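You operate a simulated robot arm through the tools that you are given. There is no shell and no other tool. Be economical: measure what you need, move in short steps, check, and stop when the job is done.

You are at the controls of a simulated two-armed robot. One attempt, no reset.

Task
Take the ring from the open end of the bench with the blue door and put it on the board there. Take the swatch book labelled "silver" from the top of the beige drawer chest and leave it on the left end of the lift table. Open the third chest drawer from the top, take the crumpled scrap from the top of the beige drawer chest and leave it inside and shut the drawer again. Open the second chest drawer from the top, take the bundle from the top of the beige drawer chest and leave it inside, then shut the drawer. Open the left narrow door. The order is free.

It is judged by the outcome, as a careful person would: the job done as asked, and still so three seconds after it is handed in. It fails if anything else is knocked over, pushed out of place, dropped, spilled or broken.

Robot
Two 7-joint arms with two-finger parallel grippers on one trunk, on a base that drives. Base frame: it is fixed to the floor where the robot stands at the start and does not move with it; the origin is under the middle of the robot, x ahead of it, y to its left, z up. Lengths are in mm, angles in degrees, forces in N, time in s.
The left shoulder is at the start at [30, 119, 1085], the right one opposite. With the tool pointing down near the work surface each hand reaches from about 280 to 680 mm from the robot's upright axis, wherever it stands, measured 20 degrees to its own side. Places, roughly: board [500, -500, 1000]; bundle [-10000, -6500, 1000]; crumpled scrap (7x6x4 cm) [-10200, -6100, 900]; drawer2 [-9700, -6400, 500]; drawer3 [-9700, -6400, 300]; left end of the lift table [-12900, -5500, 500]; left narrow door [-1300, -2000, 400]; ring (8x8x2 cm) [600, -200, 900]; second chest drawer [-9700, -6300, 500]; swatch book [-9750, -6000, 1000]; third chest drawer [-9700, -6300, 300]. Payload 3.43 kg a hand.
The TCP of each hand is the grasp point between the finger pads, 30 mm short of the fingertips. In the tool frame z runs along the fingers and y along their closing line. Largest opening 94 mm; finger width 28, thickness 10; the body of the gripper, 50 by 96 mm, starts 55 mm behind the TCP.
Orientation is that of the tool frame in the base frame, as a unit quaternion [w, x, y, z]. With the fingers straight down and closing along the base's y, the tool's x points along the base's -x, its y along +y and its z along -z.

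Tools
- The arms move only by the tool jog_arm. It takes "left_commands", "right_commands" or both (then of equal length, played together; a hand with none holds still); each is a list of rows, each a list of 6 numbers: the shift along the tool's x, y, z in mm, then the turn, a rotation vector about the tool's x, y, z in degrees. In form: [[tx, ty, tz, rx, ry, rz], ...]. A call has 1 to 20 rows; each row shifts and turns the commanded pose from where the row before left it, along the tool's axes as they then stand. "left_grip" and "right_grip" are, for a hand that has rows, the finger opening in mm, from 0 to 94, set as the call begins (left out, the last holds). A row lasts 0.2 s, in which the tool goes at most 50 mm and 8.6 degrees; a call with a longer step from one row to the next is refused whole, and so is a gripper value outside its range. A pose out of reach is approached as far as the arm can. The call stops where the force on the tool passes 40 N (or 10 N more than at its start, if that is more) or the arm is blocked; 0.2 s more then pass. The fingers move at their own pace (about 72 mm/s each) and stop on an object; they squeeze with about 39 N. The grip force told is the motor's: it shows also when the fingers shut on nothing. Time passes only in rows, and 0.2 s behind the last, so rows that do not move let the fingers close. It gives the time, the measured TCP pose, the force on the tool (base axes), the opening and the grip force at its end, in the units of the frame above (readings bear some noise), with the torque about the TCP (base axes, N m) and any sound that the robot's microphone picked up.
- Cameras (640 x 400 px; columns grow to the right, rows downward): "scene" is now at [26.8, -22.7, 1780.2]; the picture's right is [-0.32, -0.95, 0.00], its down [-0.83, 0.28, -0.49] and it looks along [0.46, -0.16, -0.87] (base axes); focal length 274 px, centre (320, 200). "left" rides on the left gripper at [76, -14, -102] in its tool frame; the picture's right is [0.18, 0.98, 0.00], its down [-0.75, 0.14, -0.64] and it looks along [-0.63, 0.12, 0.77] (tool axes); focal length 243 px, centre (320, 200). "right" rides on the right gripper at [76, 14, -102] in its tool frame; the picture's right is [-0.18, 0.98, 0.00], its down [-0.75, -0.14, -0.64] and it looks along [-0.63, -0.12, 0.77] (tool axes); focal length 243 px, centre (320, 200). There is no depth. A picture from a camera that has moved, and an enlarged one, comes with that camera's place and axes in the base frame and with its lens. The place of the scene camera against the robot may be out by one fixed shift of up to 12 mm in any direction.
- grab_frame(camera): a new picture of that camera. It takes no simulated time.
- lift_body(by): slides the trunk up (or, below 0, down) by that many mm; the arms and the scene camera ride with it, the base frame stays. It gives what a move gives, with no picture.
- drive_base(legs): drives the robot by 1 to 6 legs, each [ahead, turn to the left] in mm and degrees, along the robot's own axes; the way and the turn of a leg run together, so that a leg with both is an arc; at most 1500 mm and 180 degrees a leg. The arms and the cameras ride along, it lands a little off, and it stops where it bumps. It gives what a move gives.
- aim_head(pan, tilt): turns the head with the scene camera to pan (to the left, within 143 degrees either way) and tilt (down, from -29 to 69), counted from straight ahead of the robot. It gives what a move gives.
- close_up(camera, box): a new picture of the part [left, top, right, bottom] of that camera's present view, enlarged. It takes no simulated time.
- job_done(): hands the job in; it is judged then, once.

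Go step by step. Nothing tells you exact positions but the pictures and the camera data: compare them with the known pose of the tool, close in by small moves and look again before you grip or let go. The budget is 196 turns and 184 pictures, counting those below and the enlarged ones. Unless the task says otherwise, let go and move clear before handing in.

The tools are called as a command line: name --argument value ..., lists and objects as JSON in quotes. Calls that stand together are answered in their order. jog_arm: Moves the arms, as the interface text tells. Its arguments: {"type":"object","properties":{"left_commands":{"type":"array","items":{"type":"array","items":{"type":"number"}}},"left_grip":{"type":"number"},"right_commands":{"type":"array","items":{"type":"array","items":{"type":"number"}}},"right_grip":{"type":"number"}},"required":[]} The other tools are called the same way: lift_body (by) slides the trunk up or down; drive_base (legs) drives the base; aim_head (pan, tilt) turns the head that bears the scene camera; grab_frame (camera) takes a picture; close_up (camera, box) takes an enlarged picture of a part of a camera's view; job_done () hands the job in.

At the start:

```text
t: 0.0
left_tcp_pos: [428.7, -35.8, 1103.5]
left_ee_rot: [-0.001, -0.001, 1.0, 0.001]
left_force: [0.0, 0.4, 0.0]
left_ft_torque: [0.0, 0.02, -0.01]
left_opening: 93.8
left_finger_force: 0.1
right_tcp_pos: [295.2, -312.7, 1183.8]
right_ee_rot: [-0.001, 0.0, 1.0, 0.0]
right_force: [0.5, -0.5, 0.0]
right_ft_torque: [0.0, -0.01, -0.03]
right_opening: 93.9
right_finger_force: 0.0
trunk travel left (down, up): [-350.0, 60.0]
robot x, y, heading: [2.1, -2.7, -0.2]
head pan, tilt: [-18.5, 60.7]
```

scene: 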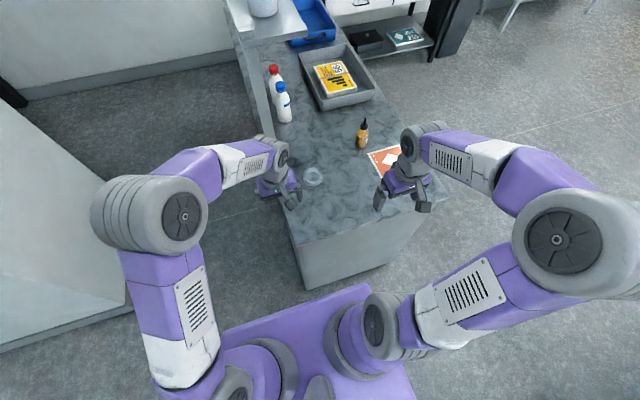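
right: 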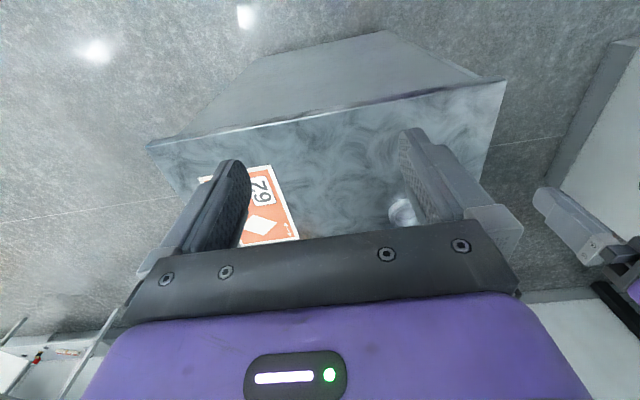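
left: 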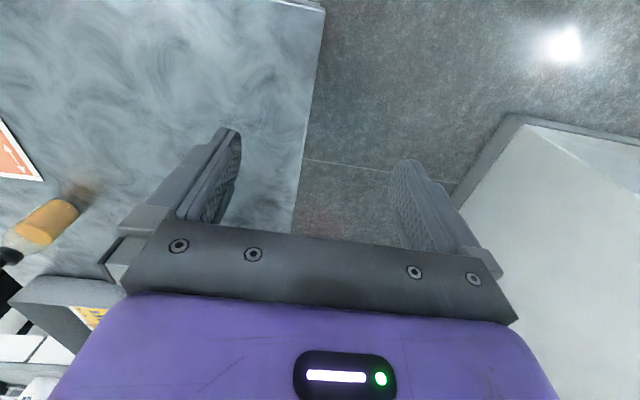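

I see the bench ahead with the clear ring near [600,-193] and an orange card near [580,-490]. I look closer at both.

close_up --camera "scene" --box '[240, 100, 440, 225]'

aim_head --pan -20 --tilt 30

grab_frame --camera "scene"

```text
3.20 times, centred on (340, 162) of scene
camera zoom: at [26.8, -22.7, 1780.2], right [-0.32, -0.95, 0.0], down [-0.83, 0.28, -0.49], along [0.46, -0.16, -0.87], focal length 876 px, centre (256, 320)
```

zoom: 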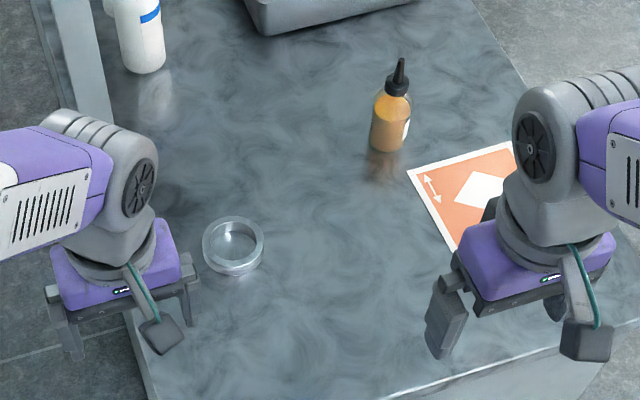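

```text
t: 1.0
left_tcp_pos: [428.1, -35.8, 1103.1]
left_ee_rot: [0.0, 0.0, 1.0, 0.0]
left_force: [-0.2, 0.5, -0.1]
left_ft_torque: [0.01, -0.01, 0.05]
left_opening: 94.0
left_finger_force: 0.0
right_tcp_pos: [293.9, -313.3, 1182.8]
right_ee_rot: [0.0, 0.0, 1.0, 0.0]
right_force: [-0.7, 0.8, -0.4]
right_ft_torque: [-0.02, 0.01, 0.02]
right_opening: 94.0
right_finger_force: 0.0
trunk travel left (down, up): [-350.0, 60.0]
robot x, y, heading: [-1.1, 0.0, -0.1]
head pan, tilt: [-20.0, 30.0]
```

```text
179 pictures are left
camera scene: at [49.3, -32.6, 1823.0], right [-0.34, -0.94, 0.0], down [-0.47, 0.17, -0.87], along [0.81, -0.3, -0.5], focal length 274 px, centre (320, 200)
```

scene: 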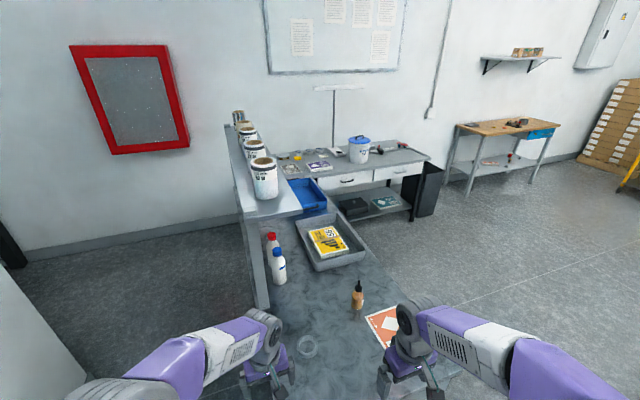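

The orange-and-white card looks like the board; the bench edge is near x=360. I drive forward a bit to bring it into reach and move the right hand over the ring.

drive_base --legs '[[110, 0]]'

jog_arm --right_commands '[[-20, 25, 15, 0, 0, 0], [-20, 25, 15, 0, 0, 0], [-20, 25, 15, 0, 0, 0]]'

grab_frame --camera "right"

grab_frame --camera "scene"

```text
t: 2.1
left_tcp_pos: [536.4, -35.8, 1102.4]
left_ee_rot: [0.0, 0.0, 1.0, 0.0]
left_force: [0.1, -0.3, 0.3]
left_ft_torque: [-0.02, 0.02, 0.0]
left_opening: 94.1
left_finger_force: 0.0
right_tcp_pos: [402.8, -312.5, 1183.8]
right_ee_rot: [0.0, -0.001, 1.0, 0.0]
right_force: [-0.7, 0.4, -0.4]
right_ft_torque: [0.0, 0.02, 0.0]
right_opening: 94.1
right_finger_force: 0.1
trunk travel left (down, up): [-350.0, 60.0]
robot x, y, heading: [105.2, -0.5, 0.3]
head pan, tilt: [-20.0, 30.0]
```

```text
t: 3.0
left_tcp_pos: [538.1, -36.3, 1103.6]
left_ee_rot: [0.0, 0.0, 1.0, 0.0]
left_force: [-0.5, -0.1, -0.4]
left_ft_torque: [0.0, 0.03, -0.01]
left_opening: 94.3
left_finger_force: 0.0
right_tcp_pos: [463.8, -238.0, 1136.9]
right_ee_rot: [0.0, 0.0, 1.0, 0.0]
right_force: [0.1, 0.6, 0.2]
right_ft_torque: [-0.01, 0.01, -0.02]
right_opening: 94.3
right_finger_force: 0.1
trunk travel left (down, up): [-350.0, 60.0]
robot x, y, heading: [107.0, -0.6, -0.1]
head pan, tilt: [-20.0, 30.0]
```

```text
178 pictures are left
camera right: at [387.9, -224.2, 1240.9], right [0.18, 0.98, 0.0], down [0.75, -0.14, 0.64], along [0.63, -0.12, -0.77], focal length 243 px, centre (320, 200)
```

right: 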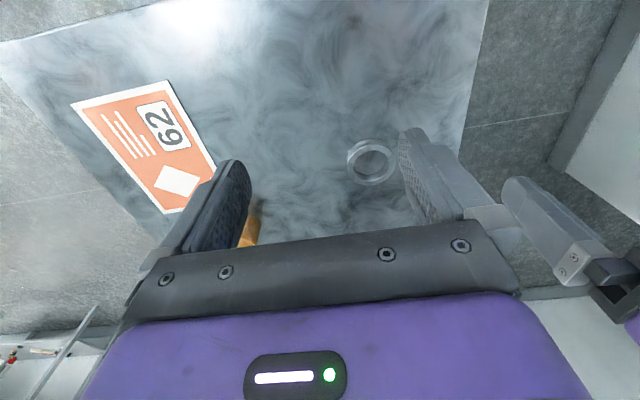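

```text
177 pictures are left
camera scene: at [159.6, -31.8, 1823.0], right [-0.34, -0.94, 0.0], down [-0.47, 0.17, -0.87], along [0.81, -0.3, -0.5], focal length 274 px, centre (320, 200)
```

scene: 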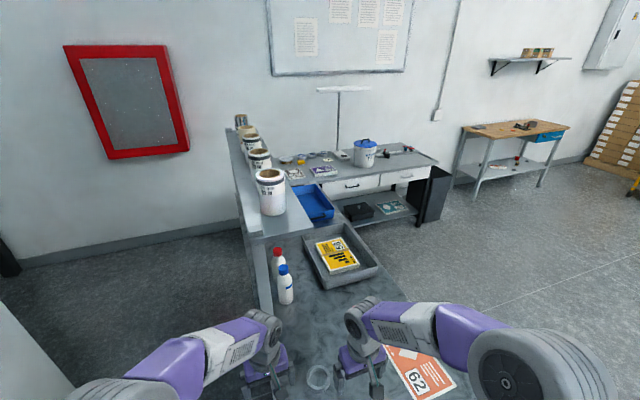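

The "62" orange board spans about x 433–630, y −555..−424; the ring sits around [585,−188]. I move the right hand above the ring and look.

jog_arm --right_commands '[[-40, 17, 20, 0, 0, 0], [-40, 17, 20, 0, 0, 0], [-38, 16, 20, 0, 0, 0]]' --left_commands '[[0, 40, -30, 0, 0, 0], [0, 40, -30, 0, 0, 0], [0, 40, -30, 0, 0, 0]]'

grab_frame --camera "right"

```text
t: 3.8
left_tcp_pos: [538.1, 82.1, 1193.1]
left_ee_rot: [-0.001, 0.0, 1.0, -0.001]
left_force: [0.0, 0.4, -0.4]
left_ft_torque: [0.01, 0.0, 0.0]
left_opening: 94.1
left_finger_force: 0.1
right_tcp_pos: [584.0, -185.3, 1078.9]
right_ee_rot: [0.0, -0.001, 1.0, 0.0]
right_force: [0.3, -0.4, 0.4]
right_ft_torque: [-0.02, 0.05, 0.01]
right_opening: 94.0
right_finger_force: 0.1
trunk travel left (down, up): [-350.0, 60.0]
robot x, y, heading: [106.8, 1.2, -0.0]
head pan, tilt: [-20.0, 30.0]
```

```text
176 pictures are left
camera right: at [507.0, -172.2, 1184.5], right [0.18, 0.98, 0.0], down [0.75, -0.14, 0.64], along [0.63, -0.12, -0.77], focal length 243 px, centre (320, 200)
```

right: 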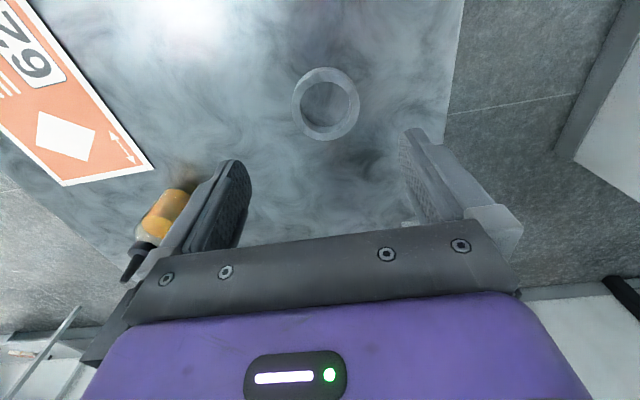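

Triangulation puts the ring near [594,−184,~905]. I descend partway and look again.

jog_arm --right_commands '[[-6, 0, 35, 0, 0, 0], [-4, 1, 35, 0, 0, 0], [0, 0, 20, 0, 0, 0]]'

grab_frame --camera "right"

```text
t: 4.5
left_tcp_pos: [537.9, 81.4, 1195.3]
left_ee_rot: [0.001, 0.0, 1.0, 0.0]
left_force: [0.0, -0.4, 0.1]
left_ft_torque: [0.02, 0.01, 0.02]
left_opening: 94.1
left_finger_force: 0.0
right_tcp_pos: [592.3, -186.6, 990.9]
right_ee_rot: [0.0, -0.001, 1.0, 0.001]
right_force: [-0.1, 0.4, 0.3]
right_ft_torque: [0.0, 0.03, -0.01]
right_opening: 94.0
right_finger_force: 0.0
trunk travel left (down, up): [-350.0, 60.0]
robot x, y, heading: [111.9, -0.9, 0.2]
head pan, tilt: [-20.0, 30.0]
```

```text
175 pictures are left
camera right: at [514.6, -172.8, 1094.6], right [0.18, 0.98, 0.0], down [0.75, -0.14, 0.64], along [0.63, -0.12, -0.77], focal length 243 px, centre (320, 200)
```

right: 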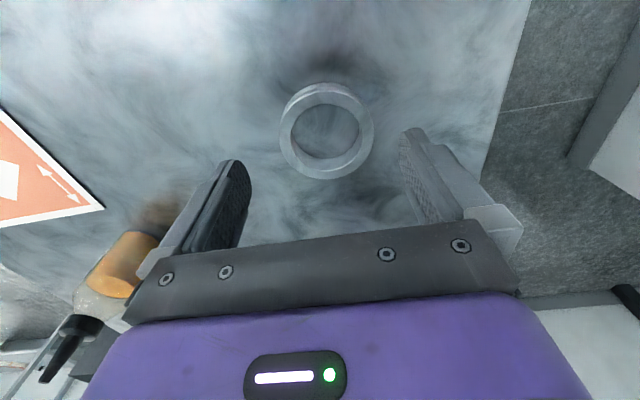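

Ring centre about [595,−184]. I descend further, still above it.

jog_arm --right_commands '[[-3, 2, 20, 0, 0, 0], [0, 0, 15, 0, 0, 0]]'

grab_frame --camera "right"

```text
t: 5.2
left_tcp_pos: [537.5, 80.6, 1194.9]
left_ee_rot: [0.0, 0.001, 1.0, 0.0]
left_force: [-0.7, -0.5, 0.7]
left_ft_torque: [0.03, 0.02, 0.0]
left_opening: 94.0
left_finger_force: 0.2
right_tcp_pos: [594.3, -186.6, 955.1]
right_ee_rot: [0.0, -0.001, 1.0, 0.0]
right_force: [0.0, 0.2, -0.2]
right_ft_torque: [0.02, 0.0, 0.0]
right_opening: 93.9
right_finger_force: 0.1
trunk travel left (down, up): [-350.0, 60.0]
robot x, y, heading: [110.2, -1.0, 0.2]
head pan, tilt: [-20.0, 30.0]
```

```text
174 pictures are left
camera right: at [517.8, -172.1, 1059.7], right [0.18, 0.98, 0.0], down [0.75, -0.14, 0.64], along [0.63, -0.12, -0.77], focal length 243 px, centre (320, 200)
```

right: 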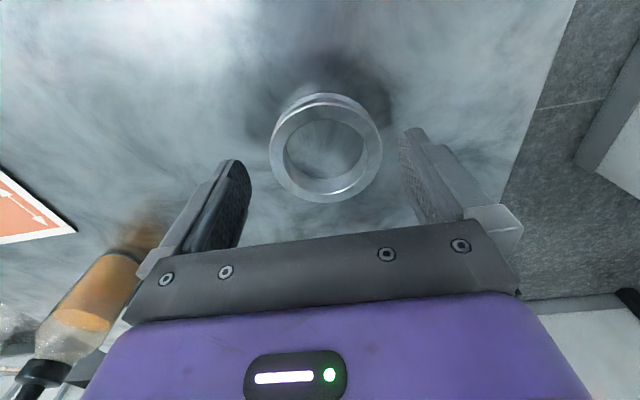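

Ring centre solved at about [598,−183], top near z 906. I align and lower so the tips straddle it, then check.

jog_arm --right_commands '[[-4, 3, 0, 0, 0, 0], [0, 0, 15, 0, 0, 0], [0, 0, 10, 0, 0, 0]]'

grab_frame --camera "right"

```text
t: 6.0
left_tcp_pos: [536.9, 81.7, 1195.3]
left_ee_rot: [0.0, -0.001, 1.0, 0.0]
left_force: [-0.4, 0.1, -0.7]
left_ft_torque: [0.0, -0.02, 0.0]
left_opening: 93.7
left_finger_force: 0.1
right_tcp_pos: [598.2, -182.6, 929.9]
right_ee_rot: [0.001, 0.0, 1.0, -0.001]
right_force: [-0.3, -0.9, 8.8]
right_ft_torque: [0.09, 0.17, 0.07]
right_opening: 93.9
right_finger_force: 0.0
trunk travel left (down, up): [-350.0, 60.0]
robot x, y, heading: [110.1, -0.6, -0.1]
head pan, tilt: [-20.0, 30.0]
```

```text
173 pictures are left
camera right: at [520.2, -168.9, 1034.2], right [0.18, 0.98, 0.0], down [0.75, -0.14, 0.64], along [0.63, -0.12, -0.76], focal length 243 px, centre (320, 200)
```

right: 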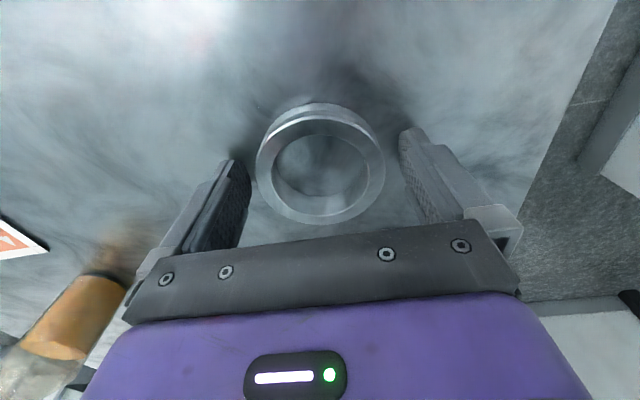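

The tips just touch the bench (table ~z 900) and flank the ring centred. I raise 3 mm and close.

jog_arm --right_commands '[[0, 0, -3, 0, 0, 0], [0, 0, 0, 0, 0, 0], [0, 0, 0, 0, 0, 0], [0, 0, 0, 0, 0, 0]]' --right_grip 60

grab_frame --camera "right"

```text
t: 7.0
left_tcp_pos: [538.6, 81.8, 1194.7]
left_ee_rot: [0.0, 0.0, 1.0, 0.0]
left_force: [-0.1, 0.0, 0.2]
left_ft_torque: [0.03, 0.01, -0.01]
left_opening: 94.0
left_finger_force: 0.1
right_tcp_pos: [598.4, -182.2, 932.4]
right_ee_rot: [0.0, -0.002, 1.0, 0.0]
right_force: [0.5, 0.3, 0.5]
right_ft_torque: [0.0, 0.02, 0.01]
right_opening: 74.2
right_finger_force: 39.3
trunk travel left (down, up): [-350.0, 60.0]
robot x, y, heading: [112.4, -1.6, 0.0]
head pan, tilt: [-20.0, 30.0]
```

```text
172 pictures are left
camera right: at [520.9, -168.7, 1035.8], right [0.18, 0.98, 0.0], down [0.75, -0.14, 0.64], along [0.63, -0.12, -0.77], focal length 243 px, centre (320, 200)
```

right: 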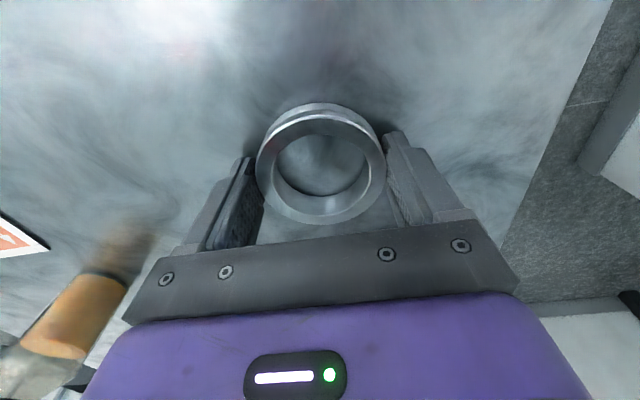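

Ring held. I lift and carry it over the board at height.

jog_arm --right_commands '[[0, 0, -40, 0, 0, 0], [0, 0, -45, 0, 0, 0], [0, 0, -45, 0, 0, 0], [15, -20, -30, 0, 0, 0], [20, -44, 0, 0, 0, 0], [20, -44, 0, 0, 0, 0], [13, -48, 0, 0, 0, 0], [0, -49, 0, 0, 0, 0], [0, -49, 0, 0, 0, 0], [0, -49, 0, 0, 0, 0]]'

grab_frame --camera "right"

aim_head --pan -45 --tilt 55

grab_frame --camera "scene"

```text
t: 9.2
left_tcp_pos: [539.3, 80.1, 1194.2]
left_ee_rot: [-0.001, 0.0, 1.0, 0.001]
left_force: [-0.7, 0.0, -0.6]
left_ft_torque: [0.06, -0.03, 0.04]
left_opening: 93.9
left_finger_force: 0.0
right_tcp_pos: [527.5, -485.9, 1090.8]
right_ee_rot: [-0.001, -0.002, 1.0, 0.001]
right_force: [-0.1, -1.1, -0.3]
right_ft_torque: [0.0, -0.01, -0.04]
right_opening: 60.3
right_finger_force: 0.1
trunk travel left (down, up): [-350.0, 60.0]
robot x, y, heading: [109.3, -2.9, -0.1]
head pan, tilt: [-20.0, 30.0]
```

```text
171 pictures are left
camera right: at [451.0, -473.3, 1194.5], right [0.18, 0.98, 0.0], down [0.75, -0.14, 0.64], along [0.63, -0.12, -0.77], focal length 243 px, centre (320, 200)
```

right: 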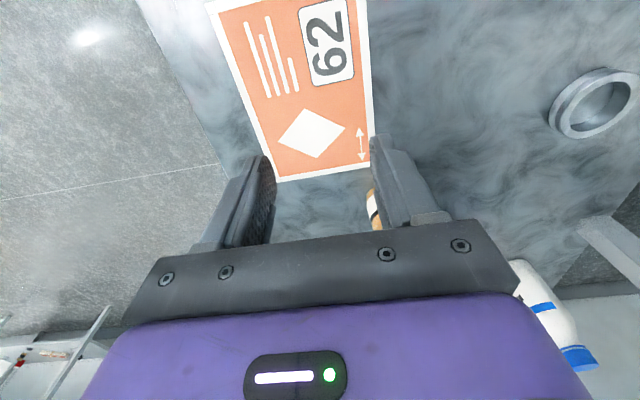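

```text
t: 10.0
left_tcp_pos: [537.5, 81.8, 1193.7]
left_ee_rot: [0.0, 0.001, 1.0, 0.0]
left_force: [0.7, 0.3, 0.3]
left_ft_torque: [-0.02, 0.02, 0.01]
left_opening: 94.1
left_finger_force: 0.1
right_tcp_pos: [526.7, -484.2, 1091.6]
right_ee_rot: [0.0, -0.001, 1.0, 0.0]
right_force: [0.2, -0.6, -0.5]
right_ft_torque: [-0.01, -0.03, 0.02]
right_opening: 59.9
right_finger_force: 0.0
trunk travel left (down, up): [-350.0, 60.0]
robot x, y, heading: [105.5, 1.9, 0.3]
head pan, tilt: [-45.0, 55.0]
```

```text
170 pictures are left
camera scene: at [124.7, -52.7, 1787.1], right [-0.71, -0.71, 0.0], down [-0.58, 0.58, -0.57], along [0.41, -0.41, -0.82], focal length 274 px, centre (320, 200)
```

scene: 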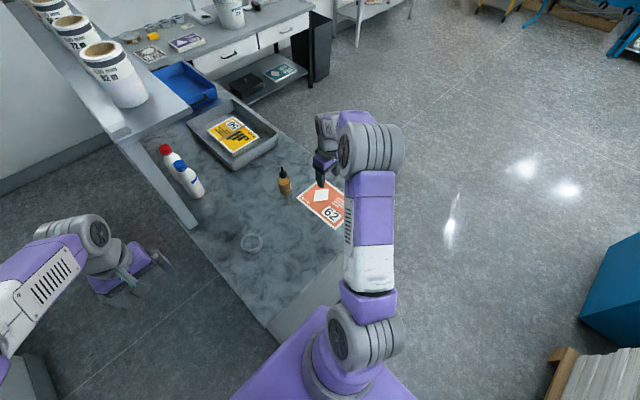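

The ring slipped out at lift-off and still lies on the bench near [596,−190]. I return above it with open fingers.

jog_arm --right_commands '[[0, 49, 0, 0, 0, 0], [0, 49, 0, 0, 0, 0], [0, 49, 0, 0, 0, 0], [-20, 44, 0, 0, 0, 0], [-20, 44, 0, 0, 0, 0], [-20, 44, 0, 0, 0, 0], [-8, 20, 30, 0, 0, 0], [0, 0, 40, 0, 0, 0], [0, 0, 40, 0, 0, 0]]' --right_grip 94

grab_frame --camera "right"

close_up --camera "right" --box '[220, 60, 420, 220]'

```text
t: 12.0
left_tcp_pos: [539.6, 83.2, 1193.7]
left_ee_rot: [0.0, -0.001, 1.0, 0.0]
left_force: [0.0, 0.2, 0.1]
left_ft_torque: [-0.02, 0.02, 0.04]
left_opening: 94.1
left_finger_force: 0.1
right_tcp_pos: [597.3, -186.6, 978.2]
right_ee_rot: [-0.001, -0.001, 1.0, 0.001]
right_force: [-1.6, -0.3, 0.4]
right_ft_torque: [0.01, 0.01, 0.01]
right_opening: 94.2
right_finger_force: 0.1
trunk travel left (down, up): [-350.0, 60.0]
robot x, y, heading: [109.7, -0.5, 0.4]
head pan, tilt: [-45.0, 55.0]
```

```text
169 pictures are left
camera right: at [521.0, -172.8, 1081.4], right [0.18, 0.98, 0.0], down [0.75, -0.14, 0.64], along [0.63, -0.12, -0.77], focal length 243 px, centre (320, 200)
```

right: 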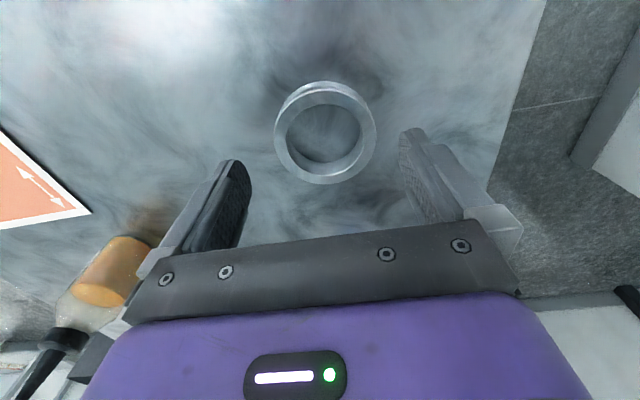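

```text
2.50 times, centred on (320, 140) of right
camera zoom: at [521.0, -172.8, 1081.4], right [0.18, 0.98, 0.0], down [0.75, -0.14, 0.64], along [0.63, -0.12, -0.77], focal length 606 px, centre (320, 350)
```

zoom: 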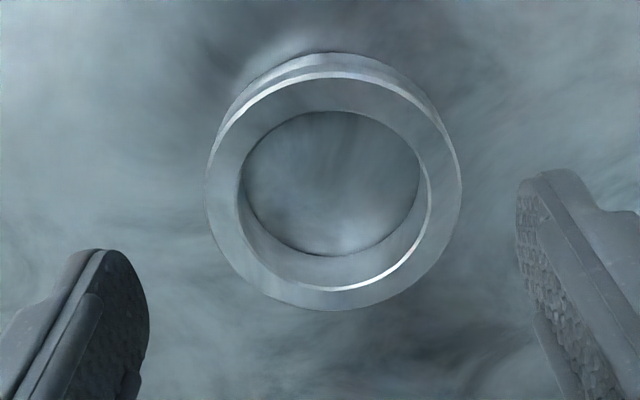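

The ring is a grooved steel ring of ~75 mm. I go down to gentle contact this time, and grip fully before a slow lift.

jog_arm --right_commands '[[0, 3, 20, 0, 0, 0], [0, 0, 20, 0, 0, 0], [0, 0, 6, 0, 0, 0], [0, 0, 3, 0, 0, 0]]'

jog_arm --right_commands '[[0, 0, 0, 0, 0, 0], [0, 0, 0, 0, 0, 0], [0, 0, 0, 0, 0, 0], [0, 0, 0, 0, 0, 0], [0, 0, 0, 0, 0, 0]]' --right_grip 0

jog_arm --right_commands '[[0, 0, -3, 0, 0, 0], [0, 0, -4, 0, 0, 0], [0, 0, -6, 0, 0, 0], [0, 0, -6, 0, 0, 0]]'

grab_frame --camera "right"

```text
t: 13.0
left_tcp_pos: [537.6, 81.9, 1195.2]
left_ee_rot: [0.0, 0.0, 1.0, 0.001]
left_force: [-0.4, 0.5, 0.1]
left_ft_torque: [0.05, 0.0, 0.02]
left_opening: 94.1
left_finger_force: 0.1
right_tcp_pos: [597.4, -183.2, 930.8]
right_ee_rot: [0.0, 0.0, 1.0, -0.001]
right_force: [0.3, 0.6, -0.3]
right_ft_torque: [0.06, -0.05, -0.01]
right_opening: 94.0
right_finger_force: 0.0
trunk travel left (down, up): [-350.0, 60.0]
robot x, y, heading: [107.8, 0.6, -0.0]
head pan, tilt: [-45.0, 55.0]
```

```text
t: 14.2
left_tcp_pos: [538.5, 80.8, 1194.6]
left_ee_rot: [-0.001, 0.0, 1.0, 0.001]
left_force: [0.1, 0.2, -0.4]
left_ft_torque: [-0.01, 0.0, 0.02]
left_opening: 94.0
left_finger_force: 0.0
right_tcp_pos: [599.1, -182.5, 932.3]
right_ee_rot: [0.0, -0.001, 1.0, 0.001]
right_force: [0.8, -1.1, 0.3]
right_ft_torque: [-0.04, -0.05, 0.02]
right_opening: 70.3
right_finger_force: 38.5
trunk travel left (down, up): [-350.0, 60.0]
robot x, y, heading: [111.7, 0.0, 0.1]
head pan, tilt: [-45.0, 55.0]
```

```text
t: 15.2
left_tcp_pos: [537.5, 82.0, 1195.0]
left_ee_rot: [0.0, 0.0, 1.0, 0.0]
left_force: [-0.5, 0.3, 0.6]
left_ft_torque: [0.0, 0.01, 0.01]
left_opening: 93.8
left_finger_force: 0.0
right_tcp_pos: [597.6, -182.5, 951.8]
right_ee_rot: [0.0, 0.0, 1.0, 0.0]
right_force: [0.8, -0.1, -1.0]
right_ft_torque: [0.02, 0.02, -0.01]
right_opening: 70.3
right_finger_force: 38.9
trunk travel left (down, up): [-350.0, 60.0]
robot x, y, heading: [108.5, -0.6, 0.2]
head pan, tilt: [-45.0, 55.0]
```

```text
167 pictures are left
camera right: at [521.4, -169.7, 1055.9], right [0.18, 0.98, 0.0], down [0.75, -0.14, 0.64], along [0.63, -0.12, -0.77], focal length 243 px, centre (320, 200)
```

right: 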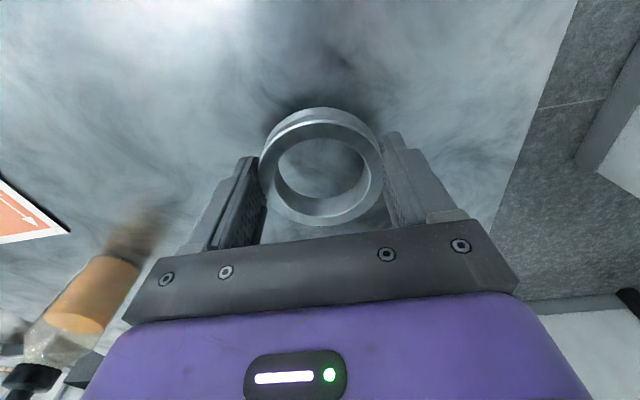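

The ring is lifted now with a firm grip. I carry it gently to the board, keeping well clear of the bottle at [694,−427].

jog_arm --right_commands '[[2, 0, -10, 0, 0, 0], [5, -5, -12, 0, 0, 0], [10, -10, -12, 0, 0, 0], [12, -18, -10, 0, 0, 0], [14, -24, -5, 0, 0, 0], [14, -26, 0, 0, 0, 0], [10, -26, 0, 0, 0, 0], [5, -26, 0, 0, 0, 0], [0, -26, 0, 0, 0, 0], [0, -26, 0, 0, 0, 0], [0, -26, 0, 0, 0, 0], [0, -26, 0, 0, 0, 0], [0, -26, 0, 0, 0, 0], [0, -20, 0, 0, 0, 0], [0, -12, 0, 0, 0, 0], [0, -6, 0, 0, 0, 0]]'

grab_frame --camera "right"

```text
t: 18.6
left_tcp_pos: [538.5, 82.0, 1194.3]
left_ee_rot: [0.001, 0.0, 1.0, 0.0]
left_force: [-0.4, -1.0, -0.1]
left_ft_torque: [-0.03, -0.03, 0.0]
left_opening: 93.9
left_finger_force: 0.1
right_tcp_pos: [526.2, -486.1, 999.6]
right_ee_rot: [0.0, 0.0, 1.0, 0.0]
right_force: [-0.3, -0.4, -1.0]
right_ft_torque: [0.0, -0.01, -0.01]
right_opening: 70.7
right_finger_force: 38.8
trunk travel left (down, up): [-350.0, 60.0]
robot x, y, heading: [109.4, 0.8, -0.0]
head pan, tilt: [-45.0, 55.0]
```

```text
166 pictures are left
camera right: at [448.7, -472.2, 1104.0], right [0.18, 0.98, 0.0], down [0.75, -0.14, 0.64], along [0.63, -0.12, -0.77], focal length 243 px, centre (320, 200)
```

right: 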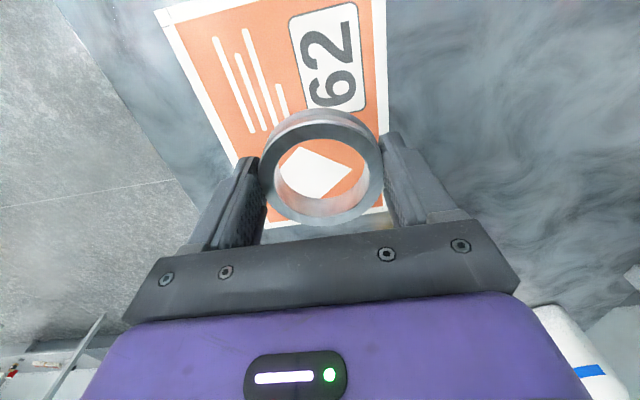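

The ring is over the middle of the board; I shift 7 mm right and lower to contact gently.

jog_arm --right_commands '[[0, -7, 10, 0, 0, 0], [0, 0, 18, 0, 0, 0], [0, 0, 18, 0, 0, 0], [0, 0, 12, 0, 0, 0], [0, 0, 5, 0, 0, 0], [0, 0, 2, 0, 0, 0]]'

grab_frame --camera "right"

```text
t: 20.0
left_tcp_pos: [537.7, 81.6, 1194.4]
left_ee_rot: [0.0, 0.0, 1.0, 0.0]
left_force: [-0.3, -0.1, 0.7]
left_ft_torque: [-0.01, 0.01, -0.01]
left_opening: 93.9
left_finger_force: 0.0
right_tcp_pos: [525.7, -493.5, 935.4]
right_ee_rot: [0.0, 0.0, 1.0, -0.001]
right_force: [-0.1, 0.0, -0.9]
right_ft_torque: [-0.02, 0.02, -0.02]
right_opening: 70.7
right_finger_force: 39.4
trunk travel left (down, up): [-350.0, 60.0]
robot x, y, heading: [105.3, 1.2, 0.3]
head pan, tilt: [-45.0, 55.0]
```

```text
165 pictures are left
camera right: at [449.4, -479.7, 1040.4], right [0.18, 0.98, 0.0], down [0.75, -0.14, 0.64], along [0.63, -0.12, -0.77], focal length 243 px, centre (320, 200)
```

right: 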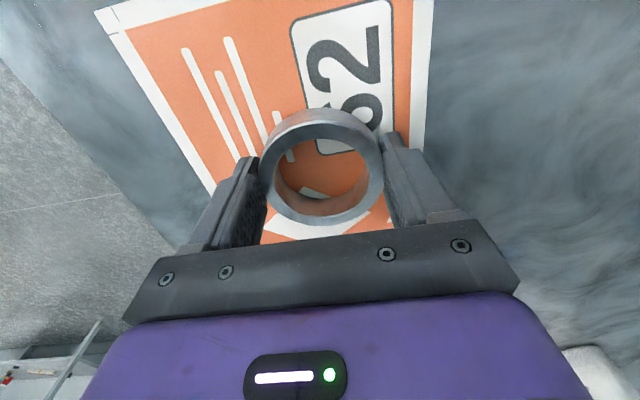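

Nearly down; I lower in small steps until contact.

jog_arm --right_commands '[[0, 0, 2, 0, 0, 0], [0, 0, 1.5, 0, 0, 0]]'

jog_arm --right_commands '[[0, 0, 1.5, 0, 0, 0], [0, 0, 0, 0, 0, 0]]'

```text
t: 20.6
left_tcp_pos: [538.1, 83.0, 1195.3]
left_ee_rot: [0.0, 0.001, 1.0, 0.0]
left_force: [0.1, 0.0, 0.8]
left_ft_torque: [0.04, 0.02, 0.0]
left_opening: 93.9
left_finger_force: 0.0
right_tcp_pos: [527.2, -493.8, 933.1]
right_ee_rot: [0.0, 0.0, 1.0, -0.001]
right_force: [-1.6, -1.7, 11.3]
right_ft_torque: [0.29, 0.17, 0.09]
right_opening: 70.3
right_finger_force: 39.5
trunk travel left (down, up): [-350.0, 60.0]
robot x, y, heading: [108.7, 0.5, 0.2]
head pan, tilt: [-45.0, 55.0]
```

```text
t: 21.2
left_tcp_pos: [535.7, 82.4, 1195.9]
left_ee_rot: [0.001, 0.0, 1.0, -0.001]
left_force: [0.5, -0.7, 0.4]
left_ft_torque: [0.0, 0.0, 0.06]
left_opening: 94.2
left_finger_force: 0.1
right_tcp_pos: [527.3, -493.7, 933.5]
right_ee_rot: [0.002, 0.0, 1.0, -0.002]
right_force: [-0.9, -4.0, 24.6]
right_ft_torque: [0.04, 0.04, -0.03]
right_opening: 70.4
right_finger_force: 38.3
trunk travel left (down, up): [-350.0, 60.0]
robot x, y, heading: [107.0, 0.1, 0.3]
head pan, tilt: [-45.0, 55.0]
```

Contact is firm; I back off 2 mm, open and rise.

jog_arm --right_commands '[[0, 0, -2, 0, 0, 0], [0, 0, 0, 0, 0, 0], [0, 0, 0, 0, 0, 0]]' --right_grip 94

jog_arm --right_commands '[[0, 0, -10, 0, 0, 0], [0, 0, -30, 0, 0, 0], [0, 0, -40, 0, 0, 0], [0, 0, -40, 0, 0, 0], [0, 0, -40, 0, 0, 0]]'

grab_frame --camera "right"

aim_head --pan -100 --tilt 25

grab_frame --camera "scene"

```text
t: 22.0
left_tcp_pos: [536.9, 82.0, 1194.2]
left_ee_rot: [0.0, 0.0, 1.0, 0.0]
left_force: [0.3, -0.7, -0.3]
left_ft_torque: [-0.01, 0.0, 0.0]
left_opening: 94.0
left_finger_force: 0.1
right_tcp_pos: [527.1, -489.9, 932.0]
right_ee_rot: [-0.001, -0.002, 1.0, 0.0]
right_force: [-0.5, -1.0, 10.5]
right_ft_torque: [-0.17, -0.03, -0.07]
right_opening: 92.3
right_finger_force: 0.1
trunk travel left (down, up): [-350.0, 60.0]
robot x, y, heading: [105.3, 2.0, 0.0]
head pan, tilt: [-45.0, 55.0]
```

```text
t: 23.2
left_tcp_pos: [537.8, 82.8, 1194.7]
left_ee_rot: [0.0, 0.0, 1.0, 0.001]
left_force: [0.5, -0.2, 0.0]
left_ft_torque: [-0.03, -0.01, 0.01]
left_opening: 94.1
left_finger_force: 0.0
right_tcp_pos: [528.1, -491.4, 1090.1]
right_ee_rot: [0.0, 0.0, 1.0, -0.001]
right_force: [-0.4, 0.5, -1.0]
right_ft_torque: [0.02, -0.01, -0.01]
right_opening: 93.9
right_finger_force: 0.1
trunk travel left (down, up): [-350.0, 60.0]
robot x, y, heading: [110.3, 1.0, 0.3]
head pan, tilt: [-45.0, 55.0]
```

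```text
164 pictures are left
camera right: at [450.3, -478.5, 1195.2], right [0.18, 0.98, 0.0], down [0.75, -0.14, 0.64], along [0.63, -0.12, -0.77], focal length 243 px, centre (320, 200)
```

right: 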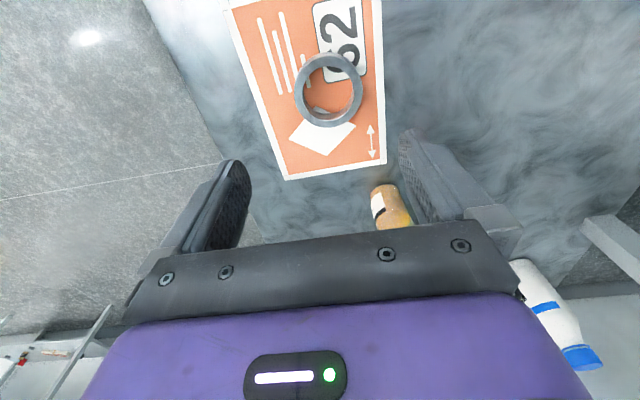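

```text
t: 24.5
left_tcp_pos: [537.5, 82.9, 1193.7]
left_ee_rot: [0.0, 0.0, 1.0, 0.0]
left_force: [-0.1, -0.2, -0.8]
left_ft_torque: [0.0, 0.01, -0.01]
left_opening: 93.9
left_finger_force: 0.1
right_tcp_pos: [527.3, -493.2, 1090.4]
right_ee_rot: [0.0, 0.0, 1.0, 0.0]
right_force: [-0.2, 0.3, 1.1]
right_ft_torque: [0.01, 0.0, 0.01]
right_opening: 93.8
right_finger_force: 0.1
trunk travel left (down, up): [-350.0, 60.0]
robot x, y, heading: [108.2, -1.4, 0.2]
head pan, tilt: [-100.0, 25.0]
```

```text
163 pictures are left
camera scene: at [57.8, -92.5, 1831.0], right [-0.99, 0.17, 0.0], down [0.07, 0.42, -0.91], along [-0.16, -0.89, -0.42], focal length 274 px, centre (320, 200)
```

scene: 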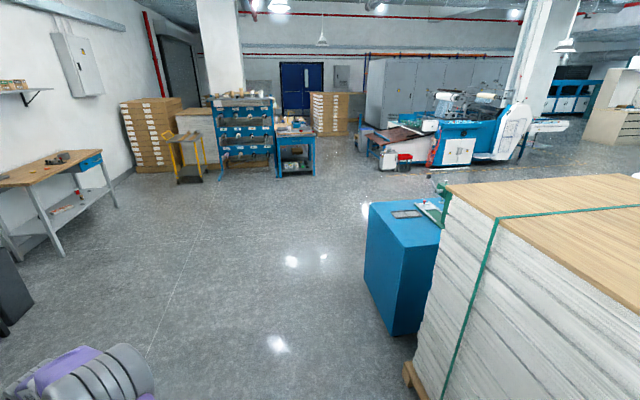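

The ring sits on the board. I tuck the arms, back away from the bench and look around to the back right.

drive_base --legs '[[-350, 0]]'

jog_arm --right_commands '[[30, 40, -20, 0, 0, 0], [30, 40, -20, 0, 0, 0], [30, 40, -20, 0, 0, 0], [30, 40, -20, 0, 0, 0], [10, 10, -20, 0, 0, 0]]' --left_commands '[[30, 20, 0, 0, 0, 0], [30, 20, 0, 0, 0, 0], [30, 20, 0, 0, 0, 0], [30, 20, 0, 0, 0, 0], [10, 20, 0, 0, 0, 0]]' --left_grip 20 --right_grip 20

aim_head --pan -125 --tilt 30

grab_frame --camera "scene"

```text
t: 26.8
left_tcp_pos: [188.3, 82.4, 1195.2]
left_ee_rot: [0.0, -0.002, 1.0, 0.0]
left_force: [-0.4, 0.5, -0.3]
left_ft_torque: [0.03, -0.03, 0.0]
left_opening: 94.0
left_finger_force: 0.1
right_tcp_pos: [180.1, -492.1, 1090.5]
right_ee_rot: [0.0, -0.002, 1.0, 0.0]
right_force: [0.7, -1.1, -0.3]
right_ft_torque: [-0.02, -0.01, 0.01]
right_opening: 93.8
right_finger_force: 0.0
trunk travel left (down, up): [-350.0, 60.0]
robot x, y, heading: [-237.4, -3.0, 0.5]
head pan, tilt: [-100.0, 25.0]
```

```text
refused: row 1 steps farther than a row can; nothing moved
```

```text
t: 27.6
left_tcp_pos: [187.4, 83.8, 1193.8]
left_ee_rot: [-0.001, -0.003, 1.0, 0.0]
left_force: [-0.2, 0.3, 0.8]
left_ft_torque: [-0.01, -0.02, -0.04]
left_opening: 93.7
left_finger_force: 0.1
right_tcp_pos: [180.5, -491.5, 1091.1]
right_ee_rot: [0.0, -0.003, 1.0, -0.001]
right_force: [-0.4, 0.2, 0.4]
right_ft_torque: [-0.01, -0.01, -0.02]
right_opening: 93.8
right_finger_force: 0.0
trunk travel left (down, up): [-350.0, 60.0]
robot x, y, heading: [-244.4, -2.0, 0.5]
head pan, tilt: [-125.0, 30.0]
```

```text
162 pictures are left
camera scene: at [-326.6, -77.3, 1823.1], right [-0.82, 0.57, 0.0], down [0.28, 0.41, -0.87], along [-0.49, -0.71, -0.5], focal length 274 px, centre (320, 200)
```

scene: 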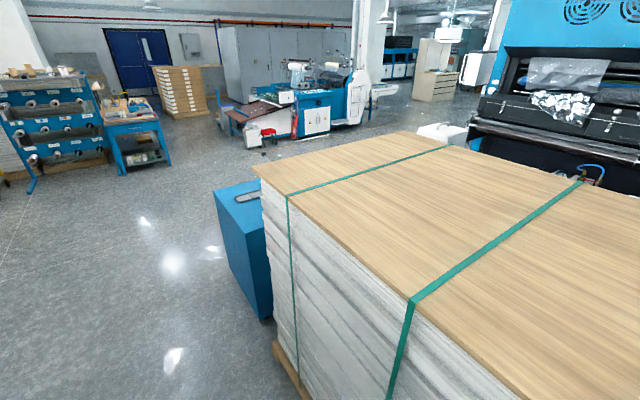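

The chest is visible far off; the blue box behind the pallet likely carries the narrow door. I tuck the arms, turn right and approach for a look.

jog_arm --right_commands '[[25, 35, -15, 0, 0, 0], [25, 35, -15, 0, 0, 0], [25, 35, -15, 0, 0, 0], [25, 35, -15, 0, 0, 0], [15, 30, -15, 0, 0, 0], [5, 10, -15, 0, 0, 0]]' --left_commands '[[25, 25, 0, 0, 0, 0], [25, 25, 0, 0, 0, 0], [25, 25, 0, 0, 0, 0], [25, 25, 0, 0, 0, 0], [25, 10, 0, 0, 0, 0], [0, 0, 0, 0, 0, 0]]' --left_grip 20 --right_grip 20

drive_base --legs '[[0, -90], [1300, 0]]'

aim_head --pan -60 --tilt 35

grab_frame --camera "scene"

```text
t: 29.0
left_tcp_pos: [62.7, 191.6, 1194.0]
left_ee_rot: [0.0, -0.002, 1.0, 0.0]
left_force: [-0.2, -0.8, 0.0]
left_ft_torque: [0.05, 0.01, 0.0]
left_opening: 20.3
left_finger_force: 0.0
right_tcp_pos: [59.0, -314.7, 1180.4]
right_ee_rot: [0.0, -0.003, 1.0, 0.0]
right_force: [0.9, 0.2, 0.0]
right_ft_torque: [0.01, -0.02, 0.02]
right_opening: 20.2
right_finger_force: 0.1
trunk travel left (down, up): [-350.0, 60.0]
robot x, y, heading: [-242.3, -4.1, 0.6]
head pan, tilt: [-125.0, 30.0]
```

```text
t: 39.4
left_tcp_pos: [-13.6, -1593.0, 1193.4]
left_ee_rot: [0.0, 0.694, 0.72, 0.0]
left_force: [0.0, 1.0, -0.4]
left_ft_torque: [-0.03, 0.0, -0.03]
left_opening: 19.8
left_finger_force: 0.1
right_tcp_pos: [-519.0, -1604.1, 1181.8]
right_ee_rot: [0.0, 0.694, 0.72, 0.0]
right_force: [-0.4, 0.3, 1.3]
right_ft_torque: [-0.03, -0.01, 0.02]
right_opening: 20.2
right_finger_force: 0.0
trunk travel left (down, up): [-350.0, 60.0]
robot x, y, heading: [-216.1, -1293.3, -88.1]
head pan, tilt: [-125.0, 30.0]
```

```text
t: 40.7
left_tcp_pos: [-14.1, -1593.3, 1194.5]
left_ee_rot: [0.0, 0.695, 0.719, 0.0]
left_force: [0.2, -0.5, 0.0]
left_ft_torque: [0.01, 0.04, -0.01]
left_opening: 20.0
left_finger_force: 0.1
right_tcp_pos: [-518.9, -1603.3, 1180.3]
right_ee_rot: [0.0, 0.694, 0.72, 0.0]
right_force: [0.3, 0.7, -0.5]
right_ft_torque: [-0.01, 0.0, 0.01]
right_opening: 19.9
right_finger_force: 0.1
trunk travel left (down, up): [-350.0, 60.0]
robot x, y, heading: [-212.7, -1297.6, -88.1]
head pan, tilt: [-60.0, 35.0]
```

```text
161 pictures are left
camera scene: at [-297.1, -1314.0, 1815.3], right [-0.53, 0.85, 0.0], down [0.49, 0.3, -0.82], along [-0.69, -0.43, -0.57], focal length 274 px, centre (320, 200)
```

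scene: 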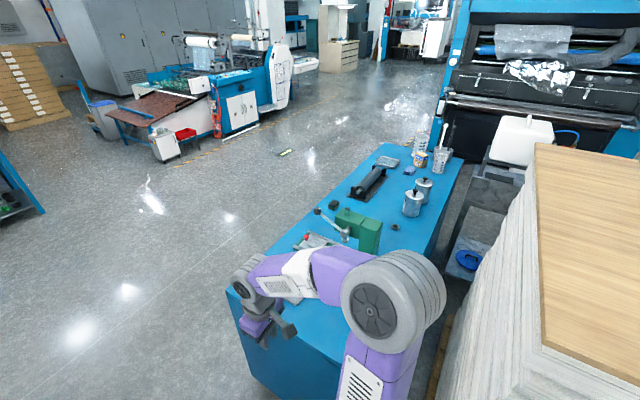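

The blue bench runs along x −680…−2360 with its front at y≈−2000, facing −y. I drive around to its front.

drive_base --legs '[[1450, 0], [0, -91], [1000, 0]]'

aim_head --pan -80 --tilt 40

grab_frame --camera "scene"

```text
t: 56.6
left_tcp_pos: [-1471.0, -2954.4, 1194.4]
left_ee_rot: [0.001, 1.0, 0.007, 0.0]
left_force: [0.0, 0.3, 0.8]
left_ft_torque: [-0.03, 0.02, -0.03]
left_opening: 19.9
left_finger_force: 0.0
right_tcp_pos: [-1469.0, -2446.5, 1181.6]
right_ee_rot: [0.0, 1.0, 0.006, 0.0]
right_force: [-0.2, -0.3, -0.1]
right_ft_torque: [0.0, 0.0, 0.02]
right_opening: 19.9
right_finger_force: 0.0
trunk travel left (down, up): [-350.0, 60.0]
robot x, y, heading: [-1168.5, -2756.5, -178.9]
head pan, tilt: [-60.0, 35.0]
```

```text
t: 57.4
left_tcp_pos: [-1468.3, -2954.0, 1194.8]
left_ee_rot: [0.001, 1.0, 0.007, -0.001]
left_force: [-0.3, 0.3, -0.6]
left_ft_torque: [0.01, -0.01, -0.02]
left_opening: 20.1
left_finger_force: 0.1
right_tcp_pos: [-1469.0, -2447.2, 1180.0]
right_ee_rot: [0.0, 1.0, 0.007, 0.0]
right_force: [0.7, -0.1, 0.1]
right_ft_torque: [0.0, 0.0, 0.0]
right_opening: 20.0
right_finger_force: 0.0
trunk travel left (down, up): [-350.0, 60.0]
robot x, y, heading: [-1164.8, -2761.6, -179.0]
head pan, tilt: [-80.0, 40.0]
```

```text
160 pictures are left
camera scene: at [-1159.4, -2675.8, 1807.7], right [0.98, 0.19, 0.0], down [0.12, -0.63, -0.77], along [-0.14, 0.75, -0.64], focal length 274 px, centre (320, 200)
```

scene: 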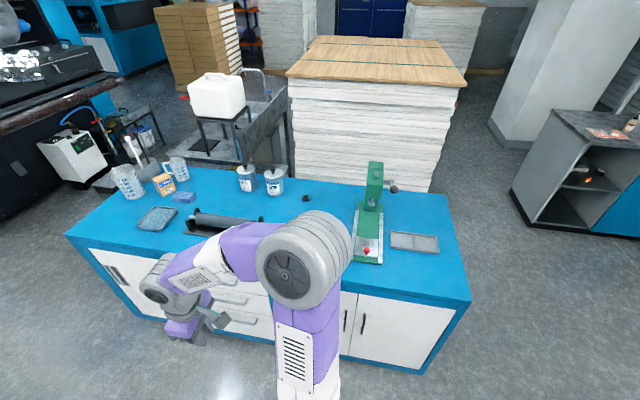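

The right side of the bench front has a pair of narrow doors; the left one's handle is near [−1160,−2020,460]. I turn to face the bench.

drive_base --legs '[[-200, 0], [0, -91]]'

aim_head --pan 5 --tilt 50

grab_frame --camera "scene"

```text
t: 62.9
left_tcp_pos: [-1162.8, -2450.0, 1193.5]
left_ee_rot: [0.0, 0.708, -0.706, 0.0]
left_force: [0.0, 0.4, -1.1]
left_ft_torque: [-0.01, -0.03, 0.01]
left_opening: 20.0
left_finger_force: 0.1
right_tcp_pos: [-656.5, -2455.7, 1180.1]
right_ee_rot: [0.0, 0.708, -0.706, 0.0]
right_force: [-0.5, -0.1, -0.1]
right_ft_torque: [0.01, -0.03, -0.01]
right_opening: 20.1
right_finger_force: 0.1
trunk travel left (down, up): [-350.0, 60.0]
robot x, y, heading: [-969.2, -2755.3, 90.0]
head pan, tilt: [-80.0, 40.0]
```

```text
t: 64.4
left_tcp_pos: [-1163.4, -2451.7, 1193.5]
left_ee_rot: [0.0, 0.708, -0.706, -0.001]
left_force: [-0.6, -0.6, 0.8]
left_ft_torque: [-0.02, 0.03, 0.03]
left_opening: 19.6
left_finger_force: 0.1
right_tcp_pos: [-656.9, -2455.0, 1181.3]
right_ee_rot: [0.0, 0.708, -0.706, 0.0]
right_force: [0.8, 0.0, 0.7]
right_ft_torque: [0.04, 0.02, -0.02]
right_opening: 20.0
right_finger_force: 0.0
trunk travel left (down, up): [-350.0, 60.0]
robot x, y, heading: [-970.4, -2757.3, 90.6]
head pan, tilt: [5.0, 50.0]
```

```text
159 pictures are left
camera scene: at [-983.7, -2709.5, 1793.5], right [1.0, 0.09, 0.0], down [0.07, -0.76, -0.64], along [-0.06, 0.64, -0.77], focal length 274 px, centre (320, 200)
```

scene: 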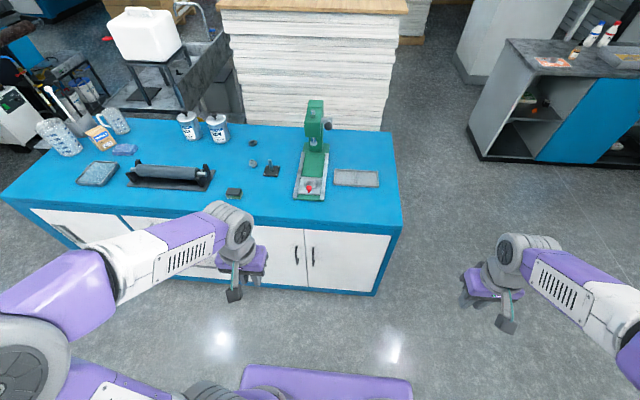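

Handle of the left narrow door is near x −1174, z ~500. I lower the trunk and bring the left hand to point forward in front of the door.

lift_body --by -300

jog_arm --left_commands '[[-22.7, 0, 37.6, 0, -8.18, 0], [-17.1, 0, 40.5, 0, -8.18, 0], [-11.2, 0, 42.5, 0, -8.18, 0], [-5, 0, 43.6, 0, -8.18, 0], [1.3, 0, 43.9, 0, -8.18, 0], [7.5, 0, 43.3, 0, -8.18, 0], [13.6, 0, 41.7, 0, -8.18, 0], [19.4, 0, 39.4, 0, -8.18, 0], [24.9, 0, 36.2, 0, -8.18, 0], [29.8, 0, 32.3, 0, -8.18, 0], [34.1, 0, 27.7, 0, -8.18, 0]]' --left_grip 80

grab_frame --camera "left"

grab_frame --camera "scene"

```text
t: 67.4
left_tcp_pos: [-1163.2, -2452.2, 894.8]
left_ee_rot: [0.0, 0.708, -0.706, -0.001]
left_force: [-0.3, 0.0, 0.0]
left_ft_torque: [-0.03, 0.04, 0.0]
left_opening: 20.2
left_finger_force: 0.1
right_tcp_pos: [-656.8, -2456.0, 880.8]
right_ee_rot: [0.0, 0.709, -0.706, 0.0]
right_force: [-0.5, 0.1, -0.4]
right_ft_torque: [0.03, 0.01, -0.04]
right_opening: 20.0
right_finger_force: 0.1
trunk travel left (down, up): [-50.0, 360.0]
robot x, y, heading: [-972.1, -2753.9, 90.1]
head pan, tilt: [5.0, 50.0]
```

```text
t: 69.8
left_tcp_pos: [-1230.5, -2296.6, 603.8]
left_ee_rot: [0.415, -0.569, 0.626, 0.336]
left_force: [-0.1, -0.7, 0.5]
left_ft_torque: [0.01, -0.03, -0.01]
left_opening: 79.7
left_finger_force: 0.1
left hand out of reach, approached as far as the arm can: row 6, 7, 8, 9, 10, 11
right_tcp_pos: [-656.8, -2456.0, 880.6]
right_ee_rot: [-0.001, 0.708, -0.706, 0.001]
right_force: [-1.1, -0.6, 0.9]
right_ft_torque: [0.02, -0.03, 0.0]
right_opening: 20.1
right_finger_force: 0.0
trunk travel left (down, up): [-50.0, 360.0]
robot x, y, heading: [-971.0, -2754.0, 90.2]
head pan, tilt: [5.0, 50.0]
```

```text
158 pictures are left
camera left: at [-1230.5, -2423.0, 580.6], right [-0.97, 0.05, -0.22], down [-0.22, -0.23, 0.95], along [0.0, 0.97, 0.23], focal length 243 px, centre (320, 200)
```

left: 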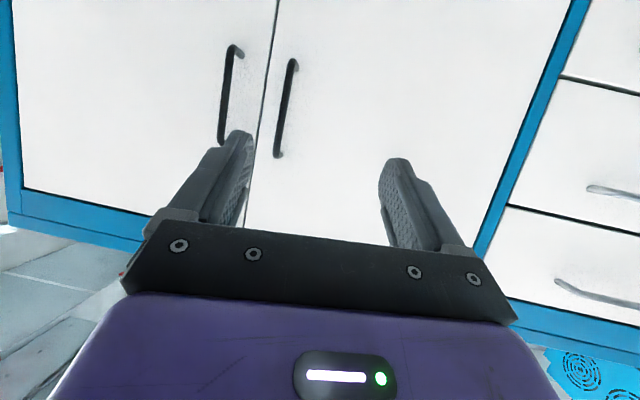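

```text
157 pictures are left
camera scene: at [-985.2, -2710.1, 1493.6], right [1.0, 0.09, 0.0], down [0.07, -0.76, -0.64], along [-0.06, 0.64, -0.77], focal length 274 px, centre (320, 200)
```

scene: 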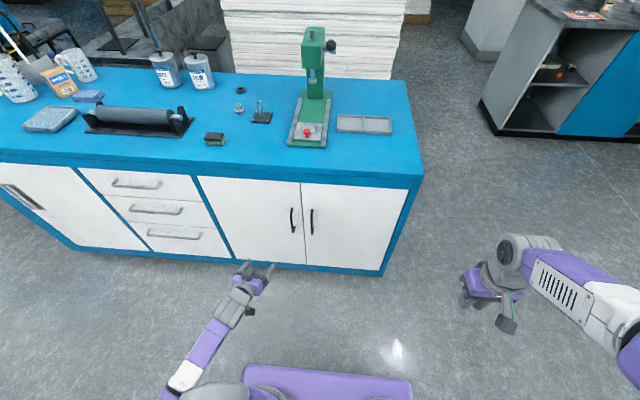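

The handle (left door) is near [−1152,−2038,~545], bar vertical from z 481 to 615. The arm can't go fully horizontal here, so I pitch the tool back to about 45° down and check where it stands.

jog_arm --left_commands '[[0, 0, 0, 0, 8, 0], [0, 0, 0, 0, 8, 0], [0, 0, 0, 0, 8, 0], [0, 0, 0, 0, 8, 0]]'

```text
t: 70.8
left_tcp_pos: [-1228.0, -2298.1, 602.6]
left_ee_rot: [0.223, -0.645, 0.71, 0.172]
left_force: [0.2, 0.0, 0.2]
left_ft_torque: [-0.02, 0.01, -0.03]
left_opening: 79.9
left_finger_force: 0.0
right_tcp_pos: [-656.9, -2456.2, 881.2]
right_ee_rot: [0.0, 0.708, -0.706, 0.0]
right_force: [0.3, 0.1, -0.2]
right_ft_torque: [0.03, -0.02, -0.01]
right_opening: 20.3
right_finger_force: 0.2
trunk travel left (down, up): [-50.0, 360.0]
robot x, y, heading: [-972.9, -2754.9, 90.4]
head pan, tilt: [5.0, 50.0]
```

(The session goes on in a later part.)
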